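You operate a simulated robot arm through the tools that you are given. There is no shell and no other tool. Be economical: measure what you need, move in short steps, check, and stop when the job is done.

The job below is to be done with a simulated robot arm. You get a single attempt, and the scene is never put back.

Task
Zero the pull tester, pull a tuft out of its brush and set the red slider to the peak.
Fine: press zero once, before you wind; end with the wheel slack, the orange arm open, the brush in its nest. Where these are worked on the way, their far stop is far enough and under half their travel is too little: orange arm.
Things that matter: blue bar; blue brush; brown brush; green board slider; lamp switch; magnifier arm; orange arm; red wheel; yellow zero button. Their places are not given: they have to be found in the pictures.

The check looks at the end state, three seconds after you hand in, the way a careful person would. Anything else that was tipped, shoved, dropped, spilled or broken makes it a failure.

Robot
A 7-joint arm with a two-finger parallel gripper, fixed in place. Base frame: the origin is at the foot of the arm, x ahead of it, y to its left, z up; the work surface is at about z = 0.77. Lengths are in m, angles in degrees, forces in N, time in s.
With the tool pointing down near the work surface it reaches from about 0.22 to 0.68 m from the base axis. Its first joint turns from -66.0 to 66.0 degrees. Payload 2.4 kg.
Tool frame: the origin (TCP) lies between the finger pads and is the grasp point; the fingertips stand 0.03 m ahead of it; z points along the fingers, y is the line along which they close. Largest opening 0.094 m; finger width 0.028, thickness 0.01; the body of the gripper, 0.05 by 0.096 m, starts 0.055 m behind the TCP.
Orientation is told as [roll, pitch, yaw] about the base's x, y, z axes, in that order, counted from this pose: with the fingers straight down and closing along the base's y, the tool's x points along the base's -x, its y along +y and its z along -z.

Tools
- The arm moves only by the tool servo_tool. Its argument "commands" is one flat list of numbers, 7 for each row, row after row: the shift along the tool's x, y, z in m, then the turn, a rotation vector about the tool's x, y, z in degrees, then the finger opening in m, from 0 to 0.094. In form: [x, y, z, rx, ry, rz, jaw, x, y, z, rx, ry, rz, jaw, ...]. A call has 1 to 20 rows; each row shifts and turns the commanded pose from where the row before left it, along the tool's axes as they then stand. Each row takes 0.2 s and may step no farther than 0.05 m and 8.6 degrees from the row before; otherwise, or with a gripper value out of range, the whole call is refused. A pose out of reach is approached as far as the arm can. The call stops where the force on the tool passes 70 N (or 10 N more than at its start, if that is more) or the arm is blocked; 0.2 s more then pass. The fingers move at their own pace (about 0.153 m/s each) and stop on an object; they squeeze with about 28 N. The grip force told is the motor's: it shows also when the fingers shut on nothing. Time passes only in rows, and 0.2 s behind the last, so rows that do not move let the fingers close. The reply holds the time, the measured pose of the TCP, the force on the tool along the base axes, the opening and the grip force, in the units named above and with some noise, with the torque about the TCP (base axes, N m) and any sound that the robot's microphone picked up.
- Cameras (640 x 400 px; columns grow to the right, rows downward): "scene" is fixed at [0.0405, 0.4914, 1.4458]; the picture's right is [-0.56, -0.83, 0.00], its down [-0.50, 0.34, -0.80] and it looks along [0.66, -0.45, -0.60] (base axes); focal length 262 px, centre (320, 200). "wrist" rides on the gripper at [0.076, 0.014, -0.103] in the tool frame; the picture's right is [-0.18, 0.98, 0.00], its down [-0.75, -0.14, -0.64] and it looks along [-0.63, -0.12, 0.77] (tool axes); focal length 243 px, centre (320, 200).
- grab_frame(camera): a new picture of that camera. It takes no simulated time.
- measure_at(camera, pixels): for up to 12 pixels [column, row] of the newest picture of that camera ("zoom" is the newest enlarged one), the place [x, y, z] in the base frame of the surface seen there, good to about 0.003 m, but the place of the scene camera against the robot may be out by one fixed shift of up to 0.018 m in any direction. It takes no simulated time.
- inspect(camera, box): a new picture of the part [left, top, right, bottom] of that camera's present view, enlarged. It takes no simulated time.
- hand_in(): hands the job in; it is judged then, once.

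Go step by step. Measure first, check grasps and placings, and put right what went wrong. The budget is 80 turns and 34 pictures, counting those below and the enlarged ones. Unless the task says otherwise, let go and move clear before handing in, and close with one line.

The tools are called after "Call:" as name(argument=value, ...) on one line, values as JSON. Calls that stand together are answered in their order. servo_tool: Moves the arm, as the interface text tells. Its arguments: {"type":"object","properties":{"commands":{"type":"array","items":{"type":"number"}}},"required":["commands"]} The other tools are called the same way: grab_frame (camera) takes a picture; measure_at (camera, pixels) gives the place of the surface under pixels of a picture; inspect (camera, box) takes an enlarged picture of a part of a camera's view; hand_in () hands the job in.

At the start:

```text
time_s: 0.0
position: [0.4587, -0.0605, 1.1927]
tool_rot: [0.0, 0.0, -0.1]
contact_force: [-1.4, 0.2, -0.1]
torque: [0.0, 0.02, -0.04]
grip_width: 0.0943
gripper_force: 0.0
```

scene: 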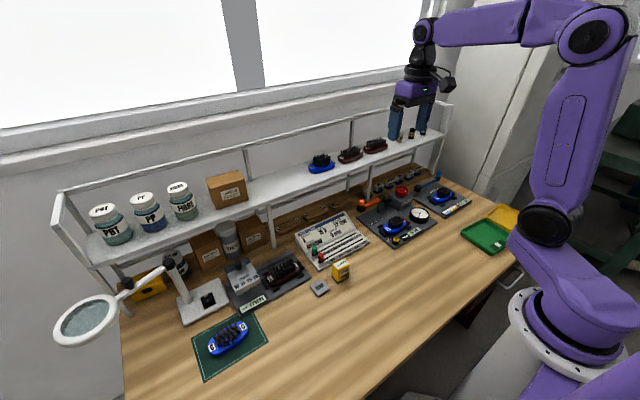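
wrist: 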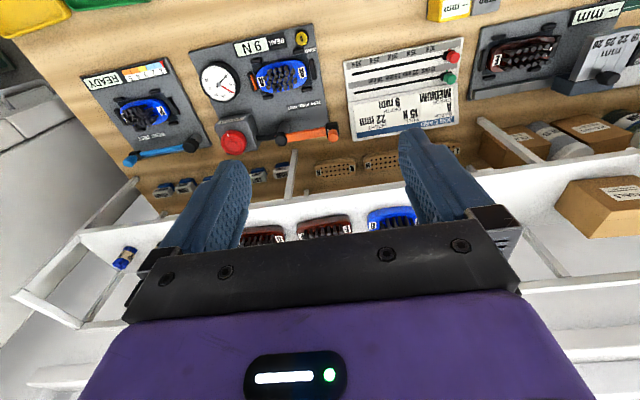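

The wrist view shows the pull tester (dial, red wheel at (232,142), orange arm at (310,133), blue brush in it) and a board with red and green sliders. I'll enlarge these areas.

Call:
inspect(camera="wrist", box=[180, 20, 350, 160])

Call:
inspect(camera="wrist", box=[330, 20, 640, 150])

Call:
inspect(camera="scene", box=[340, 160, 480, 260])

```text
2.86 times, centred on (265, 90) of wrist
```

zoom: 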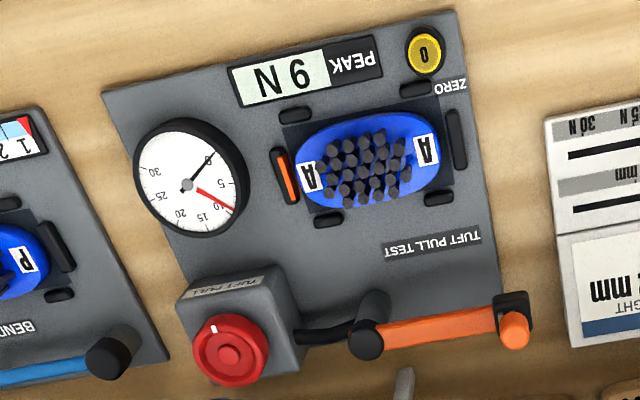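

```text
2.06 times, centred on (485, 85) of wrist
```

zoom: 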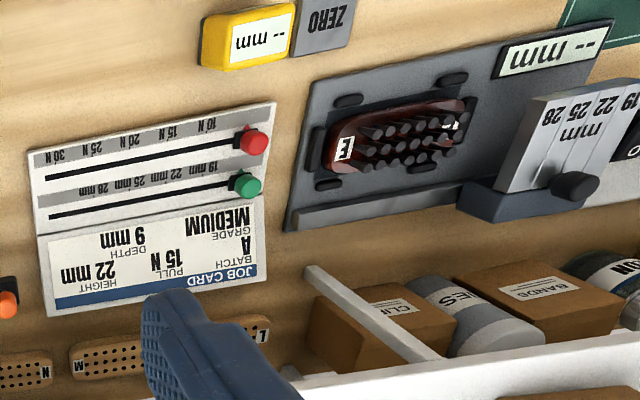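

```text
4.00 times, centred on (410, 210) of scene
```

zoom: 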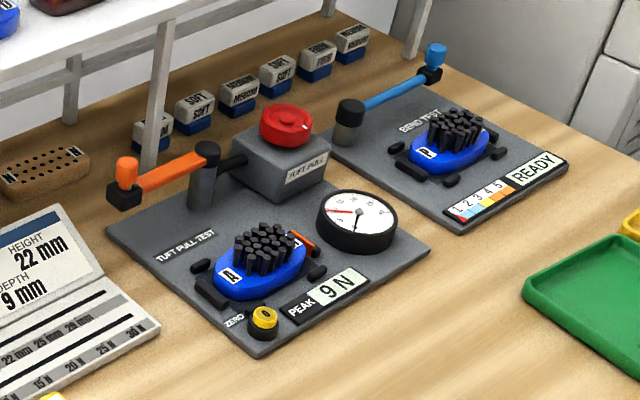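

Brush A already sits in the tester nest; the peak shows an old 9 N. I'll measure the key points in the wrist picture.

Call:
grab_frame(camera="wrist")

Call:
measure_at(camera="wrist", pixels=[[301, 38], [241, 145], [235, 132], [226, 142], [316, 134], [332, 131], [278, 140], [281, 76], [451, 57], [355, 76], [385, 220], [310, 100]])

Call:
measure_at(camera="wrist", pixels=[[220, 82], [255, 75], [270, 35], [450, 77], [350, 70], [445, 60], [285, 165], [290, 190], [255, 175], [440, 205], [400, 150], [225, 200]])

```text
28 pictures are left
```

wrist: 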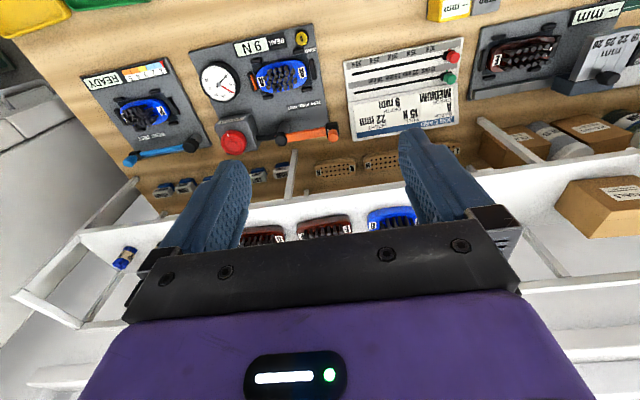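

```text
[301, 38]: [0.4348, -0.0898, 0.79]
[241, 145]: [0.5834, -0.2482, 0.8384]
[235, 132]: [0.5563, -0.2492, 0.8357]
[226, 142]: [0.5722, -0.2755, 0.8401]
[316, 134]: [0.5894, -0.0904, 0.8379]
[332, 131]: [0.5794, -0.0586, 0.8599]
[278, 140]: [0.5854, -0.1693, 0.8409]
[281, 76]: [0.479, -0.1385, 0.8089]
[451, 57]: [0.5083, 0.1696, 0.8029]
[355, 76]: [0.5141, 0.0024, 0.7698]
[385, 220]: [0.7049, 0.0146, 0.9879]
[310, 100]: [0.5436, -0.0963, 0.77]
```

```text
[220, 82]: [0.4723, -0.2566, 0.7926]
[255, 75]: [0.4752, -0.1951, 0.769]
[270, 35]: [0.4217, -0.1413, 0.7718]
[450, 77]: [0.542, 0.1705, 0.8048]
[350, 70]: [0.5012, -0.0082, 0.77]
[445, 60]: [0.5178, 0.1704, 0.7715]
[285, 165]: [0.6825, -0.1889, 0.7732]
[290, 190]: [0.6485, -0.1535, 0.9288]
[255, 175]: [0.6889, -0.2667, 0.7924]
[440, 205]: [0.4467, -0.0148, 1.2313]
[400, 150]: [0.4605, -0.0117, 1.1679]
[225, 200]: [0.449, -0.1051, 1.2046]
```

The zero button top is at about (0.435, -0.090, 0.790). I'll close the fingers and go down to just above it, stopping well short.

Call:
servo_tool(commands=[0.0239, -0.0293, 0.02, 0, 0, 0, 0, 0, 0, 0.045, 0, 0, 0, 0, 0, 0, 0.045, 0, 0, 0, 0, 0, 0, 0.045, 0, 0, 0, 0, 0, 0, 0.045, 0, 0, 0, 0, 0, 0, 0.045, 0, 0, 0, 0, 0, 0, 0.045, 0, 0, 0, 0, 0, 0, 0.03, 0, 0, 0, 0, 0, 0, 0.02, 0, 0, 0, 0, 0, 0, 0, 0, 0, 0, 0])

Call:
grab_frame(camera="wrist")

```text
time_s: 2.2
position: [0.4364, -0.0897, 0.8526]
tool_rot: [0.0, 0.1, -0.1]
contact_force: [0.6, 0.1, 0.4]
torque: [0.0, -0.01, 0.02]
grip_width: 0.0
gripper_force: 27.9
```

```text
27 pictures are left
```

wrist: 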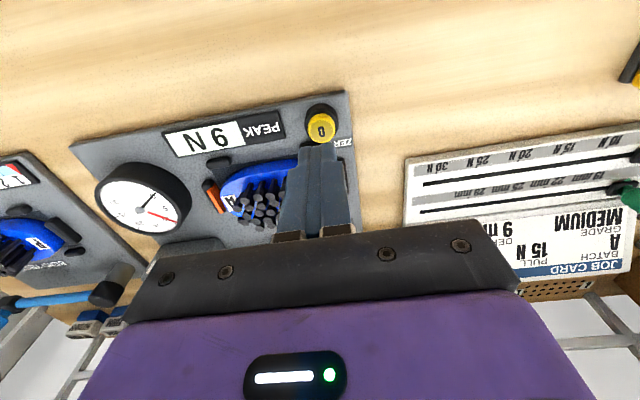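

The fingers hang right behind the button at (321,128). I'll re-measure the button close up.

Call:
measure_at(camera="wrist", pixels=[[321, 122], [321, 130], [313, 128], [331, 128], [321, 138], [318, 146], [150, 200], [190, 140]])

```text
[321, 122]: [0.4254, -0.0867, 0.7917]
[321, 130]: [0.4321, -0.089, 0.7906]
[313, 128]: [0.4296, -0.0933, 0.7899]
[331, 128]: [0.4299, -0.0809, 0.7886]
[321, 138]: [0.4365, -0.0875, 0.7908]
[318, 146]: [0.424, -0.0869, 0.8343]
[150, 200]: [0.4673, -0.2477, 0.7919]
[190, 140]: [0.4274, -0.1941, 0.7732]
```

Button centre is about (0.431, -0.088, 0.790). I'll centre on it and press in small steps.

Call:
servo_tool(commands=[0.0055, 0.0017, 0, 0, 0, 0, 0, 0, 0, 0.015, 0, 0, 0, 0, 0, 0, 0.013, 0, 0, 0, 0, 0, 0, 0.003, 0, 0, 0, 0, 0, 0, 0.003, 0, 0, 0, 0])

Call:
inspect(camera="wrist", box=[60, 80, 360, 260])

```text
time_s: 3.4
position: [0.4289, -0.0888, 0.8179]
tool_rot: [0.0, 0.0, 0.1]
contact_force: [-0.4, -0.2, 1.6]
torque: [-0.02, 0.03, -0.01]
grip_width: 0.0
gripper_force: 28.6
```

```text
2.13 times, centred on (210, 170) of wrist
```

zoom: 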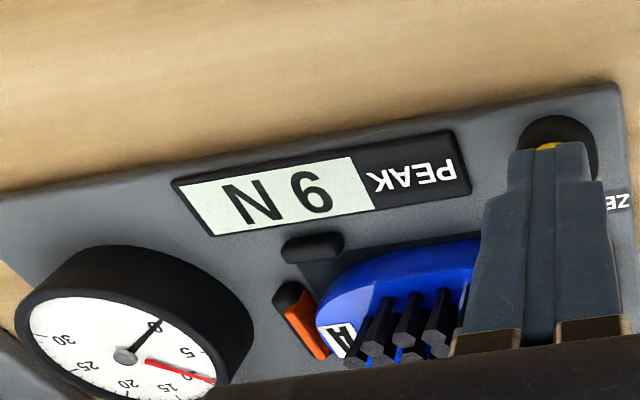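

The fingers rest lightly on the button (1.6 N) and the display still reads 9 N. I'll push a few millimetres further without lifting.

Call:
servo_tool(commands=[0, 0, 0.002, 0, 0, 0, 0, 0, 0, 0.002, 0, 0, 0, 0])

Call:
inspect(camera="wrist", box=[60, 80, 360, 260])

```text
time_s: 4.0
position: [0.43, -0.0878, 0.8153]
tool_rot: [0.0, -0.2, 0.1]
contact_force: [-2.3, -3.8, 13.9]
torque: [-0.11, 0.05, 0.02]
grip_width: 0.0
gripper_force: 28.4
heard: click
```

```text
2.13 times, centred on (210, 170) of wrist
```

zoom: 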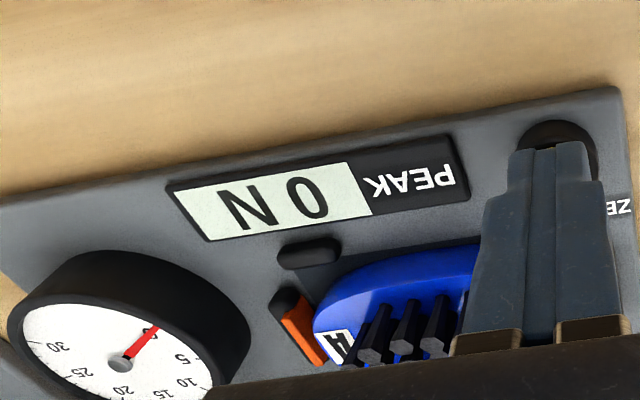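

Display now reads 0 N, one click heard. I'll lift off straight up and move for a clear view of the arm and wheel.

Call:
servo_tool(commands=[0, 0, -0.03, 0, 0, 0, 0, 0, 0, -0.04, 0, 0, 0, 0, 0, 0, -0.04, 0, 0, 0, 0.06, 0, 0, -0.04, 0, 0, 0, 0.06, 0, 0, -0.03, 0, 0, 0, 0.06, 0, 0, 0, 0, 0, 0, 0.06])

Call:
grab_frame(camera="wrist")

```text
time_s: 5.4
position: [0.4282, -0.0882, 0.9955]
tool_rot: [0.0, 0.0, 0.0]
contact_force: [-0.1, -0.1, 0.3]
torque: [0.02, 0.02, 0.01]
grip_width: 0.0602
gripper_force: 0.1
```

```text
24 pictures are left
```

wrist: 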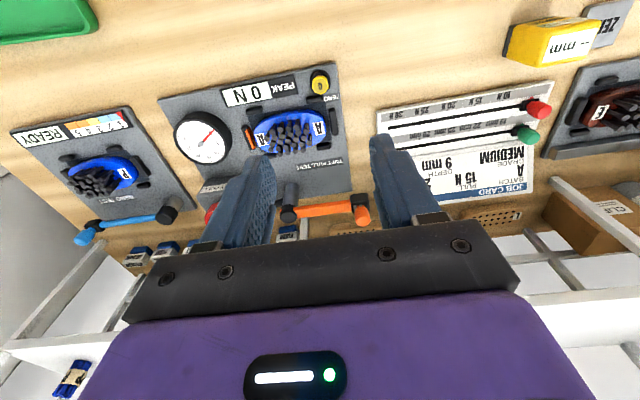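

Call:
measure_at(camera="wrist", pixels=[[359, 198], [362, 215], [354, 213], [370, 213], [330, 209], [290, 190], [290, 212], [310, 210], [288, 134], [248, 137], [265, 142], [317, 128]])

Call:
inspect(camera="wrist", box=[270, 150, 400, 240])

```text
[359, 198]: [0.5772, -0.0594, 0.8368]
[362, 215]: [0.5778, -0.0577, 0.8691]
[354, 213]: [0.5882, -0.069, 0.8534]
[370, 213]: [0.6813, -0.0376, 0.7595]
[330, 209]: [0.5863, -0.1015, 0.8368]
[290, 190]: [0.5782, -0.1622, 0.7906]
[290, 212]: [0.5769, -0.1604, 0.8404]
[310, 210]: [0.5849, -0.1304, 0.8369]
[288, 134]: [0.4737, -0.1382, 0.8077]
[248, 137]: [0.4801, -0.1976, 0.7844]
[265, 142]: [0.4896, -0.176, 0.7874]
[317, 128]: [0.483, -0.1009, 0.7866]
```

```text
4.44 times, centred on (335, 195) of wrist
```

zoom: 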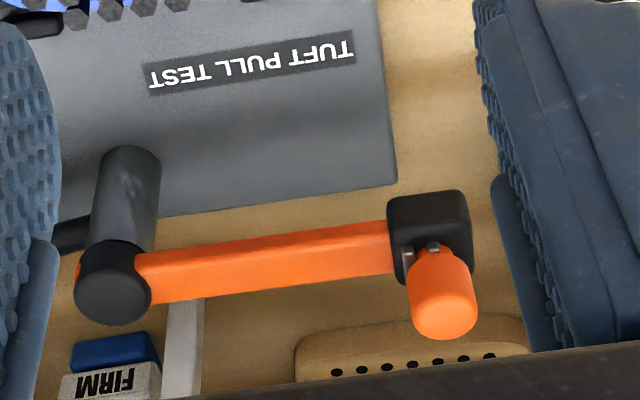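

Knob centre is about (0.586, -0.059), top 0.87; post axis about (0.588, -0.162). I'll check the shelf clearance before going in.

Call:
grab_frame(camera="scene")

Call:
measure_at(camera="wrist", pixels=[[560, 308], [620, 298], [100, 352], [60, 310], [560, 200], [30, 350], [540, 320]])

Call:
measure_at(camera="scene", pixels=[[395, 160], [330, 180], [370, 168], [427, 110], [440, 128], [352, 128]])

```text
22 pictures are left
```

scene: 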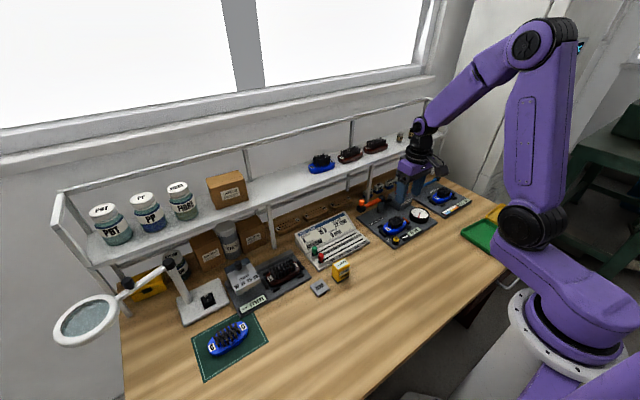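

```text
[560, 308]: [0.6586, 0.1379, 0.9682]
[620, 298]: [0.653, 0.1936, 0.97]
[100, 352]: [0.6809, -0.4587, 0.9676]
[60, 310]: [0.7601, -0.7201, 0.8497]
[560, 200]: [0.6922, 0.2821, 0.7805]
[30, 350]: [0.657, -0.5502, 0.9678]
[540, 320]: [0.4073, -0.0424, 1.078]
```

```text
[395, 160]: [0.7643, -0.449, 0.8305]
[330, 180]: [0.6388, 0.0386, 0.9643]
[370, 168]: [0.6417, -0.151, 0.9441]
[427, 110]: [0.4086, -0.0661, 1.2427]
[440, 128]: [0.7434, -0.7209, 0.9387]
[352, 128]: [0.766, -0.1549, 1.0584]
```

Shelf front is at x≈0.65, z≈0.945–0.985, so the gripper fits at x=0.586. I'll go above the knob, then look.

Call:
servo_tool(commands=[-0.04, 0.0073, 0.01, 0, 0, 0, 0.05, -0.04, 0.0073, 0.015, 0, 0, 0, 0.05, -0.04, 0.0073, 0.015, 0, 0, 0, 0.05, -0.0375, 0.0073, 0.015, 0, 0, 0, 0.05, 0, 0, 0.02, 0, 0, 0, 0.05, 0, 0, 0, 0, 0, 0, 0.05])

Call:
inspect(camera="wrist", box=[220, 100, 420, 250])

```text
time_s: 6.8
position: [0.5871, -0.0593, 0.9201]
tool_rot: [0.1, 0.0, 0.1]
contact_force: [0.1, -0.2, 0.6]
torque: [0.01, -0.04, 0.02]
grip_width: 0.0501
gripper_force: 0.1
```

```text
2.67 times, centred on (320, 175) of wrist
```

zoom: 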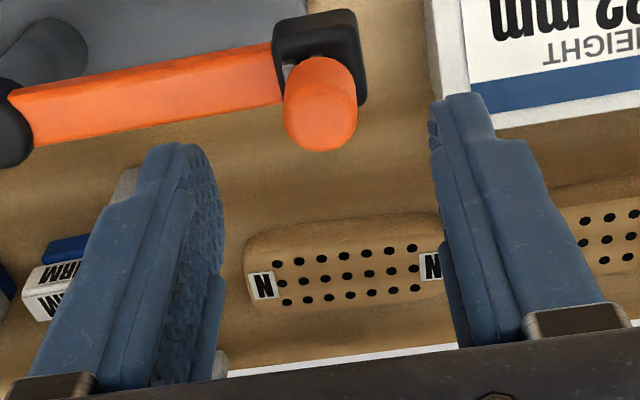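

Call:
measure_at(camera="zoom", pixels=[[318, 62], [318, 80], [318, 105], [290, 95], [352, 95], [320, 130], [300, 40], [320, 145]])

```text
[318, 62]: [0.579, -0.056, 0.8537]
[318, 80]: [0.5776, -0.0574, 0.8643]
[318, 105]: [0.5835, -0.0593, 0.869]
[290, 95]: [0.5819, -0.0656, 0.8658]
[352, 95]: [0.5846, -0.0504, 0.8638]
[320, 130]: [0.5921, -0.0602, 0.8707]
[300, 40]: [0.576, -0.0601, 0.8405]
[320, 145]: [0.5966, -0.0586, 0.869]
```

Knob centre is (0.587, -0.058), top 0.870. Lowering to tips ≈0.847 and closing.

Call:
servo_tool(commands=[0, 0.001, 0.022, 0, 0, 0, 0.05, 0, 0, 0.021, 0, 0, 0, 0.05, 0, 0, 0, 0, 0, 0, 0.01, 0, 0, 0, 0, 0, 0, 0.01])

```text
time_s: 7.8
position: [0.5858, -0.059, 0.8769]
tool_rot: [0.1, 0.0, -0.1]
contact_force: [-2.2, -6.6, 0.9]
torque: [-0.16, 0.06, -0.07]
grip_width: 0.0193
gripper_force: 44.5
```

Knob is held (19 mm). I'll swing it about the post along the arc, first 40°.

Call:
servo_tool(commands=[0.0145, -0.001, 0, 0, 0, 0, 0.01, 0.0142, -0.003, 0, 0, 0, 0, 0.01, 0.0136, -0.005, 0, 0, 0, 0, 0.01, 0.0128, -0.0068, 0, 0, 0, 0, 0.01, 0.0117, -0.0085, 0, 0, 0, 0, 0.01])

Call:
inspect(camera="wrist", box=[160, 60, 460, 250])

```text
time_s: 9.0
position: [0.5191, -0.0794, 0.8773]
tool_rot: [0.1, 0.3, 0.2]
contact_force: [-3.4, 10.5, 12.3]
torque: [0.28, -0.35, 0.35]
grip_width: 0.0191
gripper_force: 45.3
```

```text
2.11 times, centred on (310, 155) of wrist
```

zoom: 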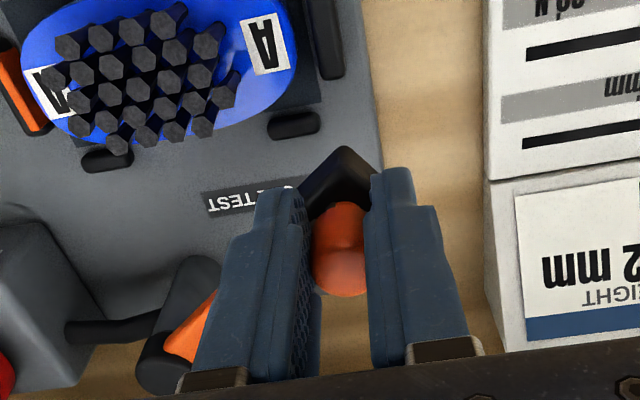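

The arm follows, now pointing halfway to the brush. Continuing to about 72°.

Call:
servo_tool(commands=[0.0104, -0.0095, -0.0005, 0, 0, 0, 0.01, 0.0089, -0.011, 0, 0, 0, 0, 0.01, 0.0075, -0.0124, 0, 0, 0, 0, 0.01, 0.0056, -0.0134, 0, 0, 0, 0, 0.01])

Call:
inspect(camera="wrist", box=[160, 60, 460, 250])

```text
time_s: 10.0
position: [0.4862, -0.1301, 0.8758]
tool_rot: [0.0, 0.2, -0.2]
contact_force: [-8.1, 4.7, -3.2]
torque: [0.08, 0.88, 0.13]
grip_width: 0.0191
gripper_force: 45.0
```

```text
2.11 times, centred on (310, 155) of wrist
```

zoom: 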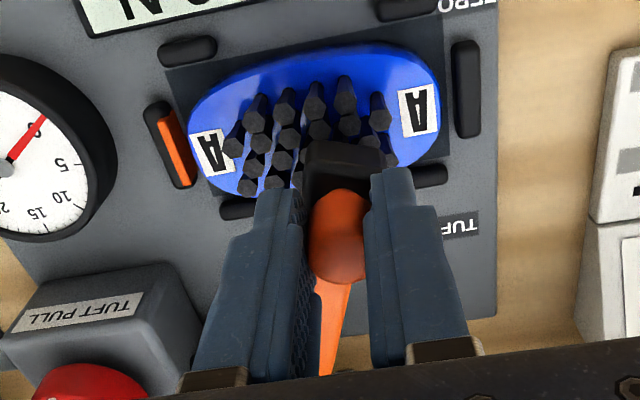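

The hook is over the brush. I'll nudge further in small steps to find the stop.

Call:
servo_tool(commands=[0.0015, -0.006, 0, 0, 0, 0, 0.01, 0.001, -0.006, 0, 0, 0, 0, 0.01])

Call:
servo_tool(commands=[0.0005, -0.006, 0, 0, 0, 0, 0.01, 0.0005, -0.006, 0, 0, 0, 0, 0.01])

```text
time_s: 10.6
position: [0.4836, -0.1406, 0.8766]
tool_rot: [0.0, 0.2, -0.1]
contact_force: [-9.9, 6.7, -13.8]
torque: [0.13, 0.09, -0.02]
grip_width: 0.019
gripper_force: 45.3
```

```text
time_s: 11.2
position: [0.4845, -0.142, 0.876]
tool_rot: [0.3, 0.6, 0.8]
contact_force: [-6.4, 52.6, -8.1]
torque: [1.2, -0.87, -0.04]
grip_width: 0.0191
gripper_force: 45.1
```

Stop found at y≈-0.142 (52 N). I'll relieve the push, open the fingers and lift, then look.

Call:
servo_tool(commands=[0, 0.0105, 0, 0, 0, 0, 0.01, 0, 0, 0, 0, 0, 0, 0.045, 0, 0, -0.003, 0, 0, 0, 0.045, 0, 0, -0.03, 0, 0, 0, 0.045, 0, 0, -0.045, 0, 0, 0, 0.045, 0, 0, -0.045, 0, 0, 0, 0.045, 0, 0, 0, 0, 0, 0, 0.045])

Call:
grab_frame(camera="wrist")

```text
time_s: 12.8
position: [0.4837, -0.1403, 0.9994]
tool_rot: [-0.1, 0.0, 0.0]
contact_force: [0.3, 0.2, -0.4]
torque: [0.0, 0.01, 0.03]
grip_width: 0.0451
gripper_force: 0.0
```

```text
18 pictures are left
```

wrist: 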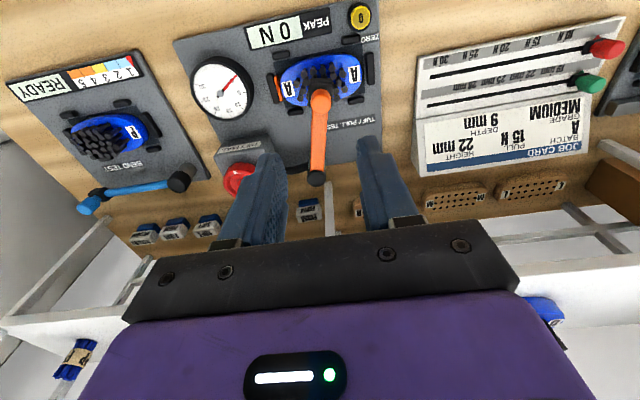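

The arm stays over the brush. Now I'll locate the wheel: move to look from in front of it.

Call:
servo_tool(commands=[0.0, -0.04, 0, 0, 0, 0, 0.08, 0.0, -0.04, 0, 0, 0, 0, 0.08, 0.0, -0.03, 0, 0, 0, 0, 0.08, 0, 0, 0, 0, 0, 0, 0.08])

Call:
inspect(camera="wrist", box=[240, 100, 400, 220])

```text
time_s: 13.8
position: [0.4841, -0.2516, 1.0006]
tool_rot: [0.0, 0.1, 0.0]
contact_force: [0.3, 0.0, 0.8]
torque: [-0.03, -0.02, -0.03]
grip_width: 0.0799
gripper_force: 0.1
```

```text
3.33 times, centred on (320, 160) of wrist
```

zoom: 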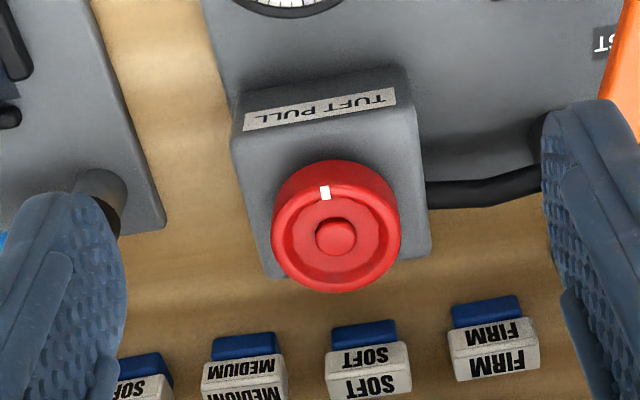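

Call:
measure_at(camera="zoom", pixels=[[336, 236], [280, 232], [394, 232], [335, 280], [330, 190], [332, 165], [275, 225], [260, 200], [330, 130], [410, 150], [325, 193]])

```text
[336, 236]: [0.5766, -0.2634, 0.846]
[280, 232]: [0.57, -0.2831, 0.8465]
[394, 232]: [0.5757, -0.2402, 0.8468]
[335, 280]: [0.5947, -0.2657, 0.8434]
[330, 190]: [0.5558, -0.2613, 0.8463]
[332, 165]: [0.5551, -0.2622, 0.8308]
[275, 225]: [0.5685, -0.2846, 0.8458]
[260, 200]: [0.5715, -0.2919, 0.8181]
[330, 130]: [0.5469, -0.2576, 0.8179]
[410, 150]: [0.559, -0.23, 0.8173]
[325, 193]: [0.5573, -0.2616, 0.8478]
```

Wheel axis is vertical at about (0.576, -0.262), top 0.846, radius 0.022. I'll straddle it and grip.

Call:
servo_tool(commands=[-0.045, -0.005, 0, 0, 0, 0, 0.08, -0.046, -0.0055, 0.04, 0, 0, 0, 0.08, 0, 0, 0.045, 0, 0, 0, 0.08, 0, 0, 0.04, 0, 0, 0, 0.08, 0, 0, 0.0185, 0, 0, 0, 0.08, 0, 0, 0, 0, 0, 0, 0.035, 0, 0, 0, 0, 0, 0, 0.035])

Call:
grab_frame(camera="wrist")

```text
refused: row 2 steps farther than a row can; nothing moved
```

```text
16 pictures are left
```

wrist: 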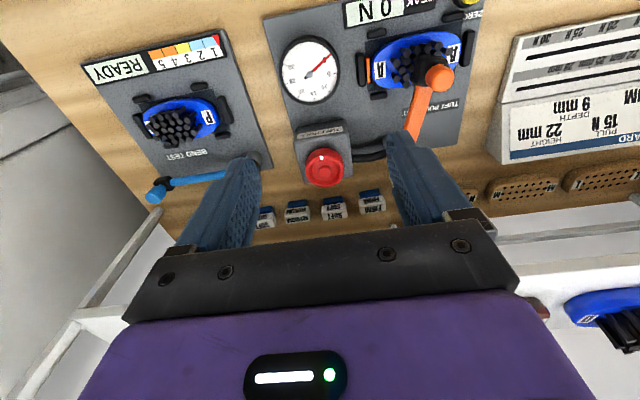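

One row was too long; splitting it.

Call:
servo_tool(commands=[-0.045, -0.005, 0, 0, 0, 0, 0.08, -0.046, -0.0055, 0, 0, 0, 0, 0.08, 0, 0, 0.045, 0, 0, 0, 0.08, 0, 0, 0.045, 0, 0, 0, 0.08, 0, 0, 0.035, 0, 0, 0, 0.08, 0, 0, 0.0185, 0, 0, 0, 0.08, 0, 0, 0, 0, 0, 0, 0.035, 0, 0, 0, 0, 0, 0, 0.035])

```text
time_s: 15.6
position: [0.5746, -0.2622, 0.857]
tool_rot: [-0.1, 0.0, -0.3]
contact_force: [1.5, -10.3, -8.9]
torque: [0.24, -0.89, -0.02]
grip_width: 0.0494
gripper_force: 45.6
```

Wheel held at 49 mm. Test turn: 24° clockwise seen from above, then look at the dial.

Call:
servo_tool(commands=[0, 0, 0, 0, 0, 8, 0.035, 0, 0, 0, 0, 0, 8, 0.035, 0, 0, 0, 0, 0, 8, 0.035])

Call:
grab_frame(camera="wrist")

```text
time_s: 16.4
position: [0.5736, -0.2609, 0.8548]
tool_rot: [0.1, 0.0, -24.1]
contact_force: [1.4, -9.2, -16.1]
torque: [-0.3, -1.13, -0.03]
grip_width: 0.0497
gripper_force: 45.4
```

```text
15 pictures are left
```

wrist: 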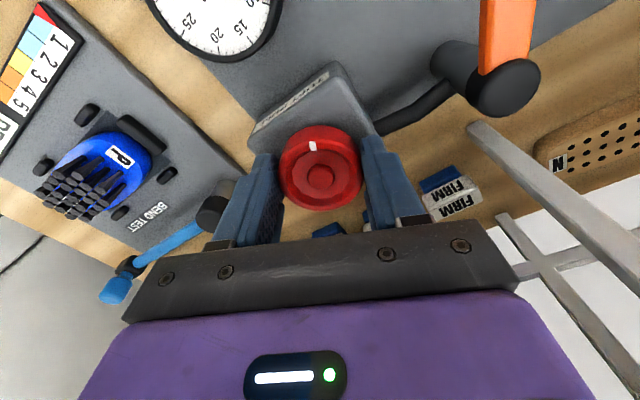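

The white mark turned with the gripper and torque is nil, so clockwise turns freely. Continuing to about 72° and then checking the dial from the scene camera.

Call:
servo_tool(commands=[0, 0, 0, 0, 0, 8, 0.035, 0, 0, 0, 0, 0, 8, 0.035, 0, 0, 0, 0, 0, 8, 0.035, 0, 0, 0, 0, 0, 8, 0.035, 0, 0, 0, 0, 0, 8, 0.035, 0, 0, 0, 0, 0, 8, 0.035])

Call:
inspect(camera="scene", box=[350, 170, 470, 250])

```text
time_s: 17.8
position: [0.5765, -0.2597, 0.8564]
tool_rot: [0.0, 0.1, -72.1]
contact_force: [11.2, 0.1, -27.7]
torque: [0.46, -0.44, 0.03]
grip_width: 0.0494
gripper_force: 44.9
```

```text
5.00 times, centred on (410, 210) of scene
```

zoom: 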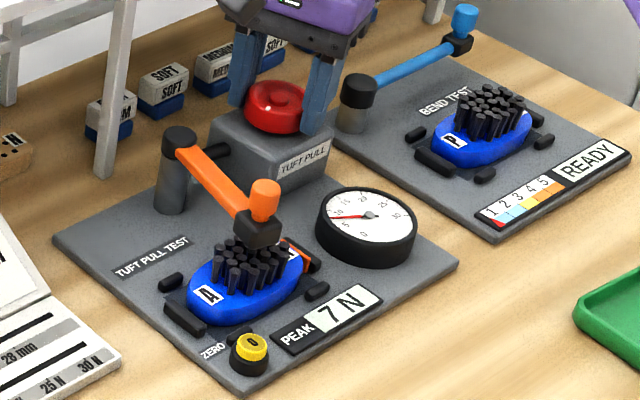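

Peak now reads 7 N: clockwise winds. Continuing 40° more.

Call:
servo_tool(commands=[0, 0, 0, 0, 0, 8, 0.035, 0, 0, 0, 0, 0, 8, 0.035, 0, 0, 0, 0, 0, 8, 0.035, 0, 0, 0, 0, 0, 8, 0.035, 0, 0, 0, 0, 0, 8, 0.035])

Call:
inspect(camera="scene", box=[350, 170, 470, 250])

```text
time_s: 19.0
position: [0.5773, -0.2602, 0.8555]
tool_rot: [0.2, 0.1, -112.0]
contact_force: [27.0, 7.0, -27.6]
torque: [0.61, 0.0, 0.07]
grip_width: 0.0497
gripper_force: 45.2
```

```text
5.00 times, centred on (410, 210) of scene
```

zoom: 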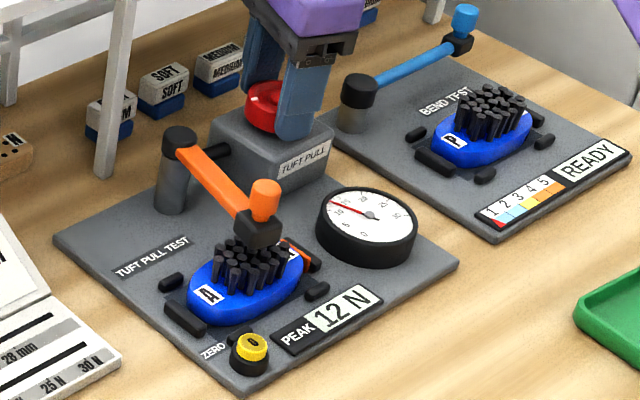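

12 N at 112°, tuft still in. Camera would near the shelf if I turned on, so I'll release, lift, turn back 144°, and regrip.

Call:
servo_tool(commands=[0, 0, 0, 0, 0, 0, 0.08, 0, 0, 0, 0, 0, 0, 0.08, 0, 0, -0.035, 0, 0, 0, 0.08, 0, 0, 0, 0, 0, -8.5, 0.08, 0, 0, 0, 0, 0, -8.5, 0.08, 0, 0, 0, 0, 0, -8.5, 0.08, 0, 0, 0, 0, 0, -8.5, 0.08, 0, 0, 0, 0, 0, -8.5, 0.08, 0, 0, 0, 0, 0, -8.5, 0.08, 0, 0, 0, 0, 0, -8.5, 0.08, 0, 0, 0, 0, 0, -8.5, 0.08, 0, 0, 0, 0, 0, -8.5, 0.08, 0, 0, 0, 0, 0, -8.5, 0.08, 0, 0, 0, 0, 0, -8.5, 0.08, 0, 0, 0, 0, 0, -8.5, 0.08, 0, 0, 0, 0, 0, -8.5, 0.08, 0, 0, 0, 0, 0, -8.5, 0.08, 0, 0, 0, 0, 0, -8.5, 0.08, 0, 0, 0, 0, 0, -8.5, 0.08])

Call:
grab_frame(camera="wrist")

```text
time_s: 23.0
position: [0.5749, -0.2615, 0.8917]
tool_rot: [0.0, 0.0, 24.2]
contact_force: [-0.4, -0.4, 0.7]
torque: [-0.03, 0.0, 0.02]
grip_width: 0.0801
gripper_force: 0.1
```

```text
12 pictures are left
```

wrist: 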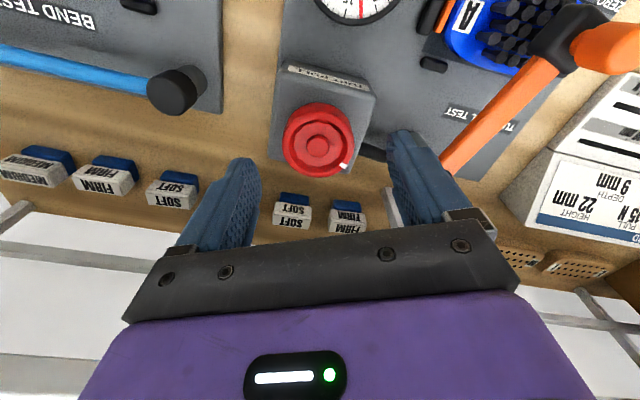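

The wheel kept its position (mark at (344,166)). Checking the axis, then regripping.

Call:
measure_at(camera="wrist", pixels=[[318, 143], [290, 143], [349, 143], [318, 112], [318, 170]])

```text
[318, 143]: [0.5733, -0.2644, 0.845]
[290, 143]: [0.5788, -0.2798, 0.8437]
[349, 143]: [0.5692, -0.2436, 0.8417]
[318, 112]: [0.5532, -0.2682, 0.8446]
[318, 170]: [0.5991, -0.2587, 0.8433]
```

Call:
servo_tool(commands=[0, 0, 0.02, 0, 0, 0, 0.08, 0, 0, 0.014, 0, 0, 0, 0.08, 0, 0, 0, 0, 0, 0, 0.035, 0, 0, 0, 0, 0, 0, 0.035, 0, 0, 0, 0, 0, 8, 0.035, 0, 0, 0, 0, 0, 8, 0.035, 0, 0, 0, 0, 0, 8, 0.035])

Call:
servo_tool(commands=[0, 0, 0, 0, 0, 8, 0.035, 0, 0, 0, 0, 0, 8, 0.035, 0, 0, 0, 0, 0, 8, 0.035])

Call:
inspect(camera="scene", box=[350, 170, 470, 250])

```text
time_s: 24.6
position: [0.5744, -0.2618, 0.856]
tool_rot: [0.0, 0.0, -0.2]
contact_force: [4.0, -7.1, -4.9]
torque: [-0.06, -0.51, -0.01]
grip_width: 0.0494
gripper_force: 44.9
```

```text
time_s: 25.4
position: [0.5753, -0.2624, 0.8573]
tool_rot: [0.0, 0.1, -24.1]
contact_force: [5.5, -6.9, -4.0]
torque: [-0.41, -0.17, 0.0]
grip_width: 0.0495
gripper_force: 45.2
```

```text
5.00 times, centred on (410, 210) of scene
```

zoom: 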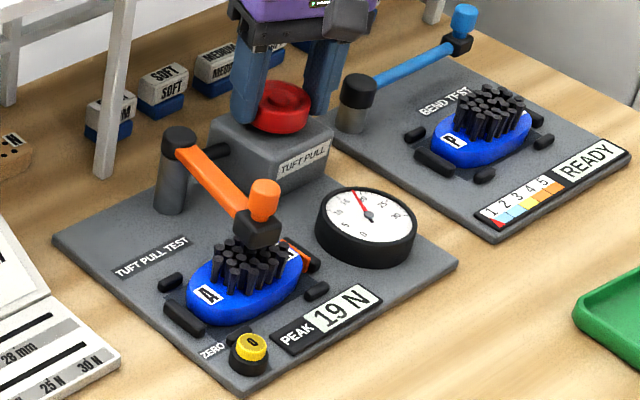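

19 N and still rising. I'll keep winding in short bursts, listening for the pop.

Call:
servo_tool(commands=[0, 0, 0, 0, 0, 8, 0.035, 0, 0, 0, 0, 0, 8, 0.035])

Call:
servo_tool(commands=[0, 0, 0, 0, 0, 8, 0.035, 0, 0, 0, 0, 0, 8, 0.035])

```text
time_s: 26.0
position: [0.5752, -0.2618, 0.8586]
tool_rot: [0.0, 0.0, -40.2]
contact_force: [4.0, -2.7, 0.3]
torque: [-0.95, -0.19, 0.04]
grip_width: 0.0497
gripper_force: 45.1
```

```text
time_s: 26.6
position: [0.575, -0.2608, 0.8582]
tool_rot: [0.0, 0.0, -56.1]
contact_force: [9.8, -1.1, -1.5]
torque: [-0.58, 0.5, -0.01]
grip_width: 0.0496
gripper_force: 44.6
```

Call:
inspect(camera="scene", box=[350, 170, 470, 250])

```text
5.00 times, centred on (410, 210) of scene
```

zoom: 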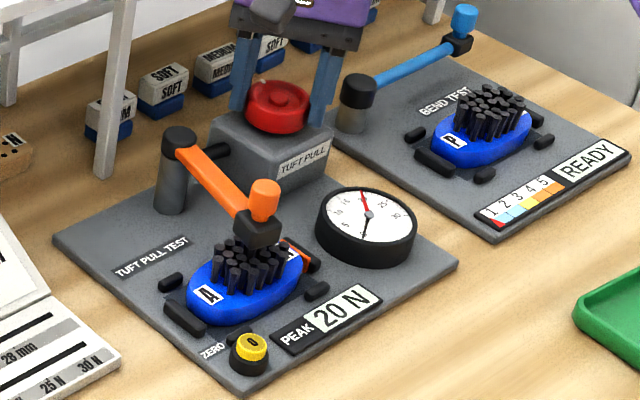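

The live needle is back at 0 and the peak holds at 20 N: the tuft is out. I wound about 192° in all; now unwinding counter-clockwise.

Call:
servo_tool(commands=[0, 0, 0, 0, 0, -8, 0.035, 0, 0, 0, 0, 0, -8, 0.035, 0, 0, 0, 0, 0, -8, 0.035, 0, 0, 0, 0, 0, -8, 0.035, 0, 0, 0, 0, 0, -8, 0.035, 0, 0, 0, 0, 0, -8, 0.035, 0, 0, 0, 0, 0, -8, 0.035, 0, 0, 0, 0, 0, -8, 0.035, 0, 0, 0, 0, 0, -8, 0.035, 0, 0, 0, 0, 0, -8, 0.035, 0, 0, 0, 0, 0, -8, 0.035, 0, 0, 0, 0, 0, -8, 0.035, 0, 0, 0, 0, 0, -8, 0.035, 0, 0, 0, 0, 0, -8, 0.035])

```text
time_s: 29.6
position: [0.5761, -0.2654, 0.858]
tool_rot: [-0.4, 0.0, 56.0]
contact_force: [15.9, -19.2, -7.1]
torque: [0.71, -0.26, -0.04]
grip_width: 0.0496
gripper_force: 45.0
```

112° unwound. Releasing, turning back 104° clockwise in the air and regripping.

Call:
servo_tool(commands=[0, 0, 0, 0, 0, 0, 0.08, 0, 0, 0, 0, 0, 0, 0.08, 0, 0, -0.034, 0, 0, 0, 0.08, 0, 0, 0, 0, 0, 8, 0.08, 0, 0, 0, 0, 0, 8, 0.08, 0, 0, 0, 0, 0, 8, 0.08, 0, 0, 0, 0, 0, 8, 0.08, 0, 0, 0, 0, 0, 8, 0.08, 0, 0, 0, 0, 0, 8, 0.08, 0, 0, 0, 0, 0, 8, 0.08, 0, 0, 0, 0, 0, 8, 0.08, 0, 0, 0, 0, 0, 8, 0.08, 0, 0, 0, 0, 0, 8, 0.08, 0, 0, 0, 0, 0, 8, 0.08, 0, 0, 0, 0, 0, 8, 0.08, 0, 0, 0, 0, 0, 8, 0.08, 0, 0, 0, 0, 0, 0, 0.08])

Call:
servo_tool(commands=[0, 0, 0.02, 0, 0, 0, 0.08, 0, 0, 0.014, 0, 0, 0, 0.08, 0, 0, 0, 0, 0, 0, 0.035, 0, 0, 0, 0, 0, 0, 0.035, 0, 0, 0, 0, 0, -8, 0.035, 0, 0, 0, 0, 0, -8, 0.035, 0, 0, 0, 0, 0, -8, 0.035, 0, 0, 0, 0, 0, -8, 0.035, 0, 0, 0, 0, 0, -8, 0.035, 0, 0, 0, 0, 0, -8, 0.035, 0, 0, 0, 0, 0, -8, 0.035, 0, 0, 0, 0, 0, -8, 0.035])

```text
time_s: 33.2
position: [0.5744, -0.2616, 0.8909]
tool_rot: [0.1, 0.0, -48.1]
contact_force: [-0.5, 0.0, -0.5]
torque: [0.02, 0.03, -0.01]
grip_width: 0.0801
gripper_force: 0.1
```

```text
time_s: 35.8
position: [0.5747, -0.2634, 0.8569]
tool_rot: [-0.2, 0.0, 16.0]
contact_force: [8.6, -9.2, -14.0]
torque: [0.02, 0.23, -0.06]
grip_width: 0.0494
gripper_force: 44.9
```

176° unwound; now small steps to feel for the slack stop.

Call:
servo_tool(commands=[0, 0, 0, 0, 0, -8, 0.035, 0, 0, 0, 0, 0, -6, 0.035])

Call:
servo_tool(commands=[0, 0, 0, 0, 0, -4, 0.035])

```text
time_s: 36.4
position: [0.5751, -0.2644, 0.8574]
tool_rot: [-0.1, 0.1, 30.0]
contact_force: [9.5, -17.1, -15.1]
torque: [0.04, -0.2, -0.01]
grip_width: 0.0494
gripper_force: 45.1
```

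```text
time_s: 36.8
position: [0.5739, -0.2635, 0.8586]
tool_rot: [-0.1, 0.0, 33.9]
contact_force: [5.5, -20.1, -10.4]
torque: [-0.32, 0.01, -0.6]
grip_width: 0.0489
gripper_force: 45.4
```

Torque jumped to -0.6 N m: the slack stop. Releasing, lifting, and returning to zero yaw above and in front for a look.

Call:
servo_tool(commands=[0, 0, 0, 0, 0, 0, 0.08, 0, 0, 0, 0, 0, 0, 0.08, 0, 0, -0.034, 0, 0, 0, 0.08, 0, 0, -0.045, 0, 0, 8, 0.08, 0, 0, -0.045, 0, 0, 8, 0.08, 0, 0, -0.02, 0, 0, 8, 0.08, 0, 0, 0, 0, 0, 8, 0.08, 0.045, 0, 0, 0, 0, 2, 0.05, 0.045, 0, 0, 0, 0, 0, 0.05, 0, 0.045, 0, 0, 0, 0, 0.05, 0, 0.045, 0, 0, 0, 0, 0.05, 0, 0.03, 0, 0, 0, 0, 0.05, 0, 0, 0, 0, 0, 0, 0.05])

Call:
grab_frame(camera="wrist")

```text
time_s: 39.6
position: [0.4843, -0.1429, 1.0024]
tool_rot: [0.0, 0.0, 0.1]
contact_force: [0.8, 0.4, 1.3]
torque: [0.02, 0.03, 0.0]
grip_width: 0.0499
gripper_force: 0.0
```

```text
9 pictures are left
```

wrist: 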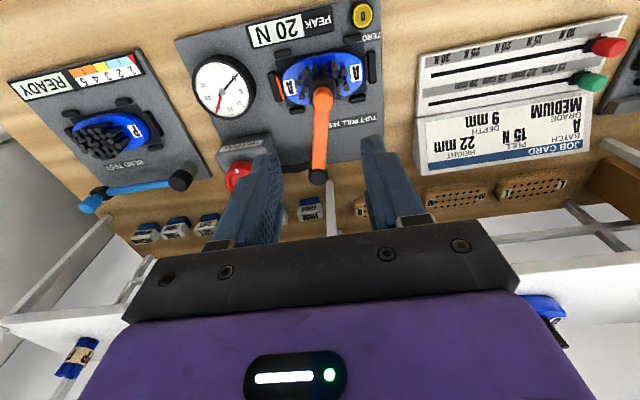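

Peak 20 N, live needle 0. Lowering onto the orange knob and gripping it.

Call:
servo_tool(commands=[-0.0005, 0.0015, 0.045, 0, 0, 0, 0.05, 0, 0, 0.045, 0, 0, 0, 0.05, 0, 0, 0.035, 0, 0, 0, 0.05, 0, 0, 0, 0, 0, 0, 0.01, 0, 0, 0, 0, 0, 0, 0.01])

```text
time_s: 40.8
position: [0.484, -0.1404, 0.8755]
tool_rot: [0.1, 0.0, 0.1]
contact_force: [-3.4, 11.8, 2.4]
torque: [0.28, -0.2, 0.12]
grip_width: 0.019
gripper_force: 45.1
```

Call:
servo_tool(commands=[-0.0042, 0.015, 0, 0, 0, 0, 0.01, -0.006, 0.0134, 0, 0, 0, 0, 0.01, -0.0078, 0.0124, 0, 0, 0, 0, 0.01, -0.0094, 0.0112, 0, 0, 0, 0, 0.01, -0.0109, 0.0096, 0, 0, 0, 0, 0.01])

Call:
servo_tool(commands=[-0.0121, 0.008, 0, 0, 0, 0, 0.01, -0.0132, 0.0063, 0, 0, 0, 0, 0.01, -0.0139, 0.0043, 0, 0, 0, 0, 0.01, -0.0144, 0.0024, 0, 0, 0, 0, 0.01, -0.011, 0.0, 0, 0, 0, 0, 0.01])

```text
time_s: 42.0
position: [0.5257, -0.0814, 0.8768]
tool_rot: [0.0, -0.1, 0.0]
contact_force: [-0.5, -5.0, 0.3]
torque: [-0.13, -0.1, -0.3]
grip_width: 0.0192
gripper_force: 44.2
```

```text
time_s: 43.2
position: [0.5888, -0.0595, 0.8759]
tool_rot: [0.0, 0.0, -0.1]
contact_force: [-3.1, -3.8, 3.8]
torque: [-0.07, 0.14, -0.29]
grip_width: 0.0191
gripper_force: 45.3
```

Arm is back at its starting open position; a slight push to feel for a stop, then release and lift.

Call:
servo_tool(commands=[-0.003, 0, 0, 0, 0, 0, 0.01])

```text
time_s: 43.6
position: [0.5911, -0.0593, 0.8756]
tool_rot: [0.1, 0.0, 0.0]
contact_force: [-3.2, -3.1, 4.6]
torque: [-0.07, 0.18, -0.17]
grip_width: 0.019
gripper_force: 44.7
```

Call:
servo_tool(commands=[0.003, 0, 0, 0, 0, 0, 0.01, 0, 0, 0, 0, 0, 0, 0.05, 0, 0, -0.01, 0, 0, 0, 0.05, 0, 0, -0.04, 0, 0, 0, 0.05, 0.04, 0, -0.02, 0, 0, 0, 0.05, 0.04, 0.02, 0, 0, 0, 0, 0.05, 0.04, 0.03, 0, 0, 0, 0, 0.03, 0.01, 0.045, 0, 0, 0, 0, 0.03, 0, 0.045, 0, 0, 0, 0, 0.03, 0, 0, 0, 0, 0, 0, 0.03])

Call:
grab_frame(camera="wrist")

```text
time_s: 45.8
position: [0.46, 0.0796, 0.9473]
tool_rot: [0.0, 0.0, -0.1]
contact_force: [-0.1, 0.0, 0.9]
torque: [-0.02, -0.02, -0.01]
grip_width: 0.0301
gripper_force: 0.0
```

```text
8 pictures are left
```

wrist: 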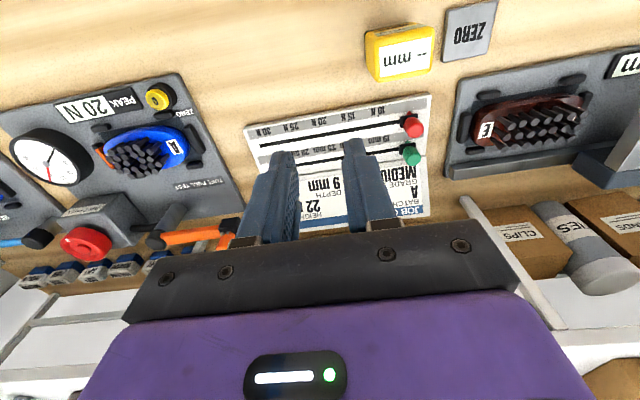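

Orange arm is open again, brush still in the nest. Zooming on the slider board to read the scale and measure.

Call:
inspect(camera="wrist", box=[240, 85, 440, 195])

```text
3.20 times, centred on (340, 140) of wrist
```

zoom: 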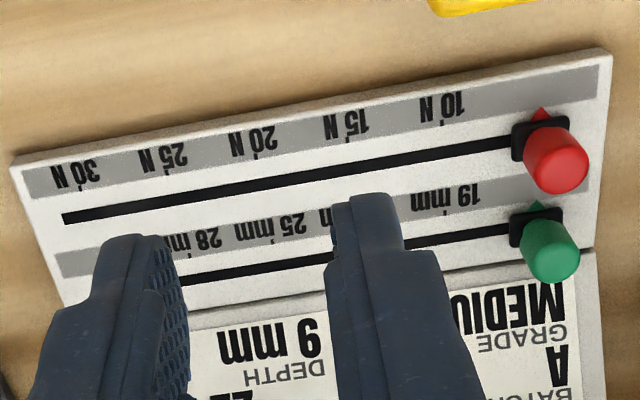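

Call:
measure_at(camera="zoom", pixels=[[541, 112], [444, 122], [348, 139], [257, 156], [167, 171], [82, 187], [560, 150], [565, 185], [535, 160], [586, 160], [520, 150], [550, 255]])

Call:
inspect(camera="wrist", box=[295, 100, 365, 145])

```text
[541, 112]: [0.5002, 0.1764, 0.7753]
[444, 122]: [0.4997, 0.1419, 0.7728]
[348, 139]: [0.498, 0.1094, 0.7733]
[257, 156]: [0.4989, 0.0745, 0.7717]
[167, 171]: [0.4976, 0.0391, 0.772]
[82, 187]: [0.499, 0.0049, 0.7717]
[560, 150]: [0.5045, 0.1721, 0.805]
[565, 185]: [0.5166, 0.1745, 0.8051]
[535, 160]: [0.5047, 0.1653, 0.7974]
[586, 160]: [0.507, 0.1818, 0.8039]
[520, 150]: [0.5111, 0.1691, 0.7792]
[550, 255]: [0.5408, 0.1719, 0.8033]
```

```text
8.89 times, centred on (330, 122) of wrist
```

zoom: 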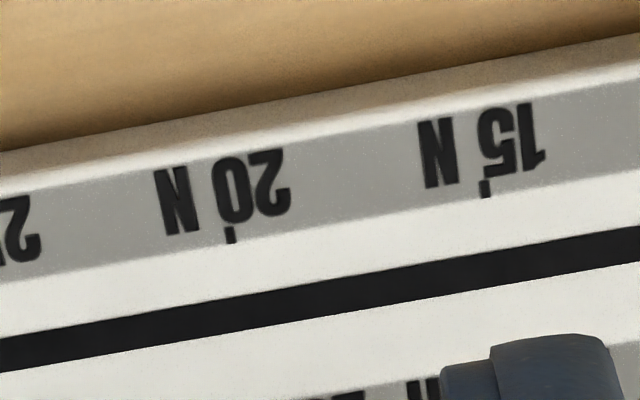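

The 20 N tick is at y≈0.074 (fit over all ticks: −0.0343 m per 5 N), pointer now at y≈0.175, knob at about (0.511, 0.173), top 0.805. Moving above the knob.

Call:
servo_tool(commands=[-0.0, 0.047, 0, 0, 0, 0, 0.045, -0.0, 0.0469, 0, 0, 0, 0, 0.045, -0.05, 0, 0, 0, 0, 0, 0.045, 0, 0, 0.045, 0, 0, 0, 0.045, 0, 0, 0.03, 0, 0, 0, 0.045, 0, 0, 0, 0, 0, 0, 0.045])

Call:
inspect(camera="wrist", box=[220, 60, 440, 240])

```text
time_s: 47.2
position: [0.5082, 0.1744, 0.8726]
tool_rot: [0.0, 0.0, 0.0]
contact_force: [0.4, -0.4, -0.3]
torque: [-0.01, -0.01, -0.03]
grip_width: 0.0451
gripper_force: 0.1
```

```text
2.22 times, centred on (330, 150) of wrist
```

zoom: 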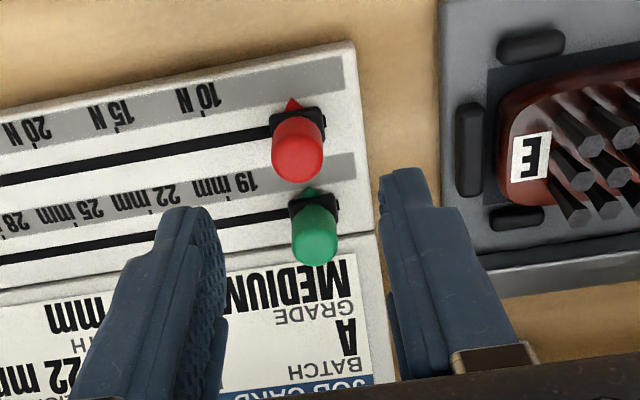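

Call:
measure_at(camera="zoom", pixels=[[293, 100], [297, 140], [300, 175], [276, 155], [322, 155], [118, 129], [205, 110], [38, 148], [312, 235], [280, 122], [322, 115]])

```text
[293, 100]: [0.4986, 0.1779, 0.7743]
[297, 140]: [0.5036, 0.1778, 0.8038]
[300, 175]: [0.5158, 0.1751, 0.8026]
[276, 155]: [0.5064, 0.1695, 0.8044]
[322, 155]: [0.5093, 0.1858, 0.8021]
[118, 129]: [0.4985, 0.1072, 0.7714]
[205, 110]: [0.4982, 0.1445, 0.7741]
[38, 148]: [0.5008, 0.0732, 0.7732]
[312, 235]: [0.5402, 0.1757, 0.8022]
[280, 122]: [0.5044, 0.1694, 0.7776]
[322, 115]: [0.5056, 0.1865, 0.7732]
```

Knob and pointer are at y≈0.177. Centring, lowering and gripping.

Call:
servo_tool(commands=[-0.0015, 0.0027, 0.02, 0, 0, 0, 0.045, 0, 0, 0.025, 0, 0, 0, 0.045, 0, 0, 0.011, 0, 0, 0, 0.045, 0, 0, 0, 0, 0, 0, 0.01, 0, 0, 0, 0, 0, 0, 0.01])

```text
time_s: 48.4
position: [0.5097, 0.1746, 0.8157]
tool_rot: [0.0, 0.2, -0.2]
contact_force: [-1.0, -12.3, 4.4]
torque: [-0.32, 0.36, -0.02]
grip_width: 0.0168
gripper_force: 45.1
```

Held (17 mm). Sliding toward 20 N, about 0.1 m along -y.

Call:
servo_tool(commands=[0, -0.02, 0, 0, 0, 0, 0.01, 0, -0.02, 0, 0, 0, 0, 0.01, 0, -0.02, 0, 0, 0, 0, 0.01, 0, -0.02, 0, 0, 0, 0, 0.01, 0, -0.0155, 0, 0, 0, 0, 0.01, 0, -0.007, 0, 0, 0, 0, 0.01, 0, 0, 0, 0, 0, 0, 0.01])

Call:
inspect(camera="wrist", box=[230, 60, 400, 170])

```text
time_s: 50.0
position: [0.5096, 0.0742, 0.8162]
tool_rot: [0.0, 0.0, -0.1]
contact_force: [1.5, -0.3, -22.4]
torque: [0.0, -0.28, -0.01]
grip_width: 0.0169
gripper_force: 44.8
```

```text
3.64 times, centred on (315, 115) of wrist
```

zoom: 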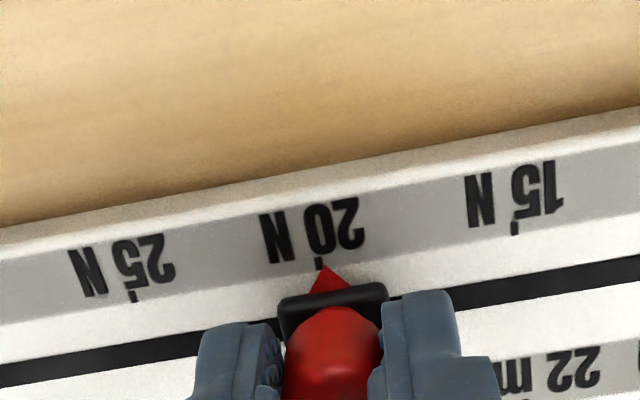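

The pointer tip (321,266) is right on the 20 N tick. Releasing and lifting clear.

Call:
servo_tool(commands=[0, 0, 0, 0, 0, 0, 0.035, 0, 0, 0, 0, 0, 0, 0.035, 0, 0, -0.03, 0, 0, 0, 0.035, 0.03, 0, -0.035, 0, 0, 0, 0.035, 0.03, -0.02, -0.035, 0, 0, 0, 0.035, 0.02, -0.03, -0.03, 0, 0, 0, 0.035, 0, -0.03, -0.03, 0, 0, 0, 0.035, 0, 0, 0, 0, 0, 0, 0.035])

Call:
grab_frame(camera="wrist")

Call:
grab_frame(camera="scene")

```text
refused: row 5 steps farther than a row can; nothing moved
```

```text
3 pictures are left
```

wrist: 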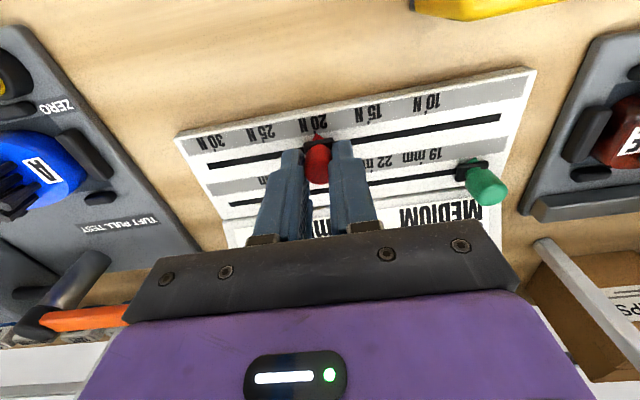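

```text
2 pictures are left
```

scene: 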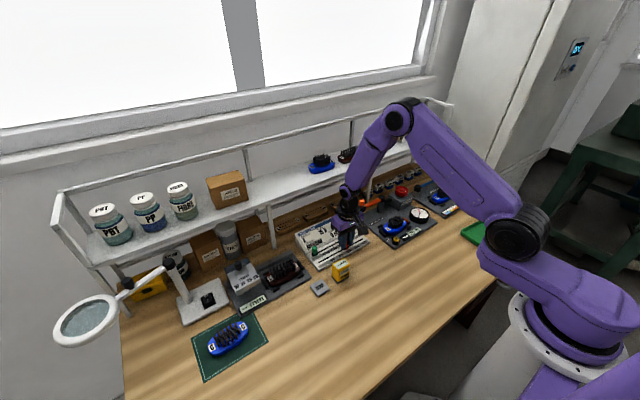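

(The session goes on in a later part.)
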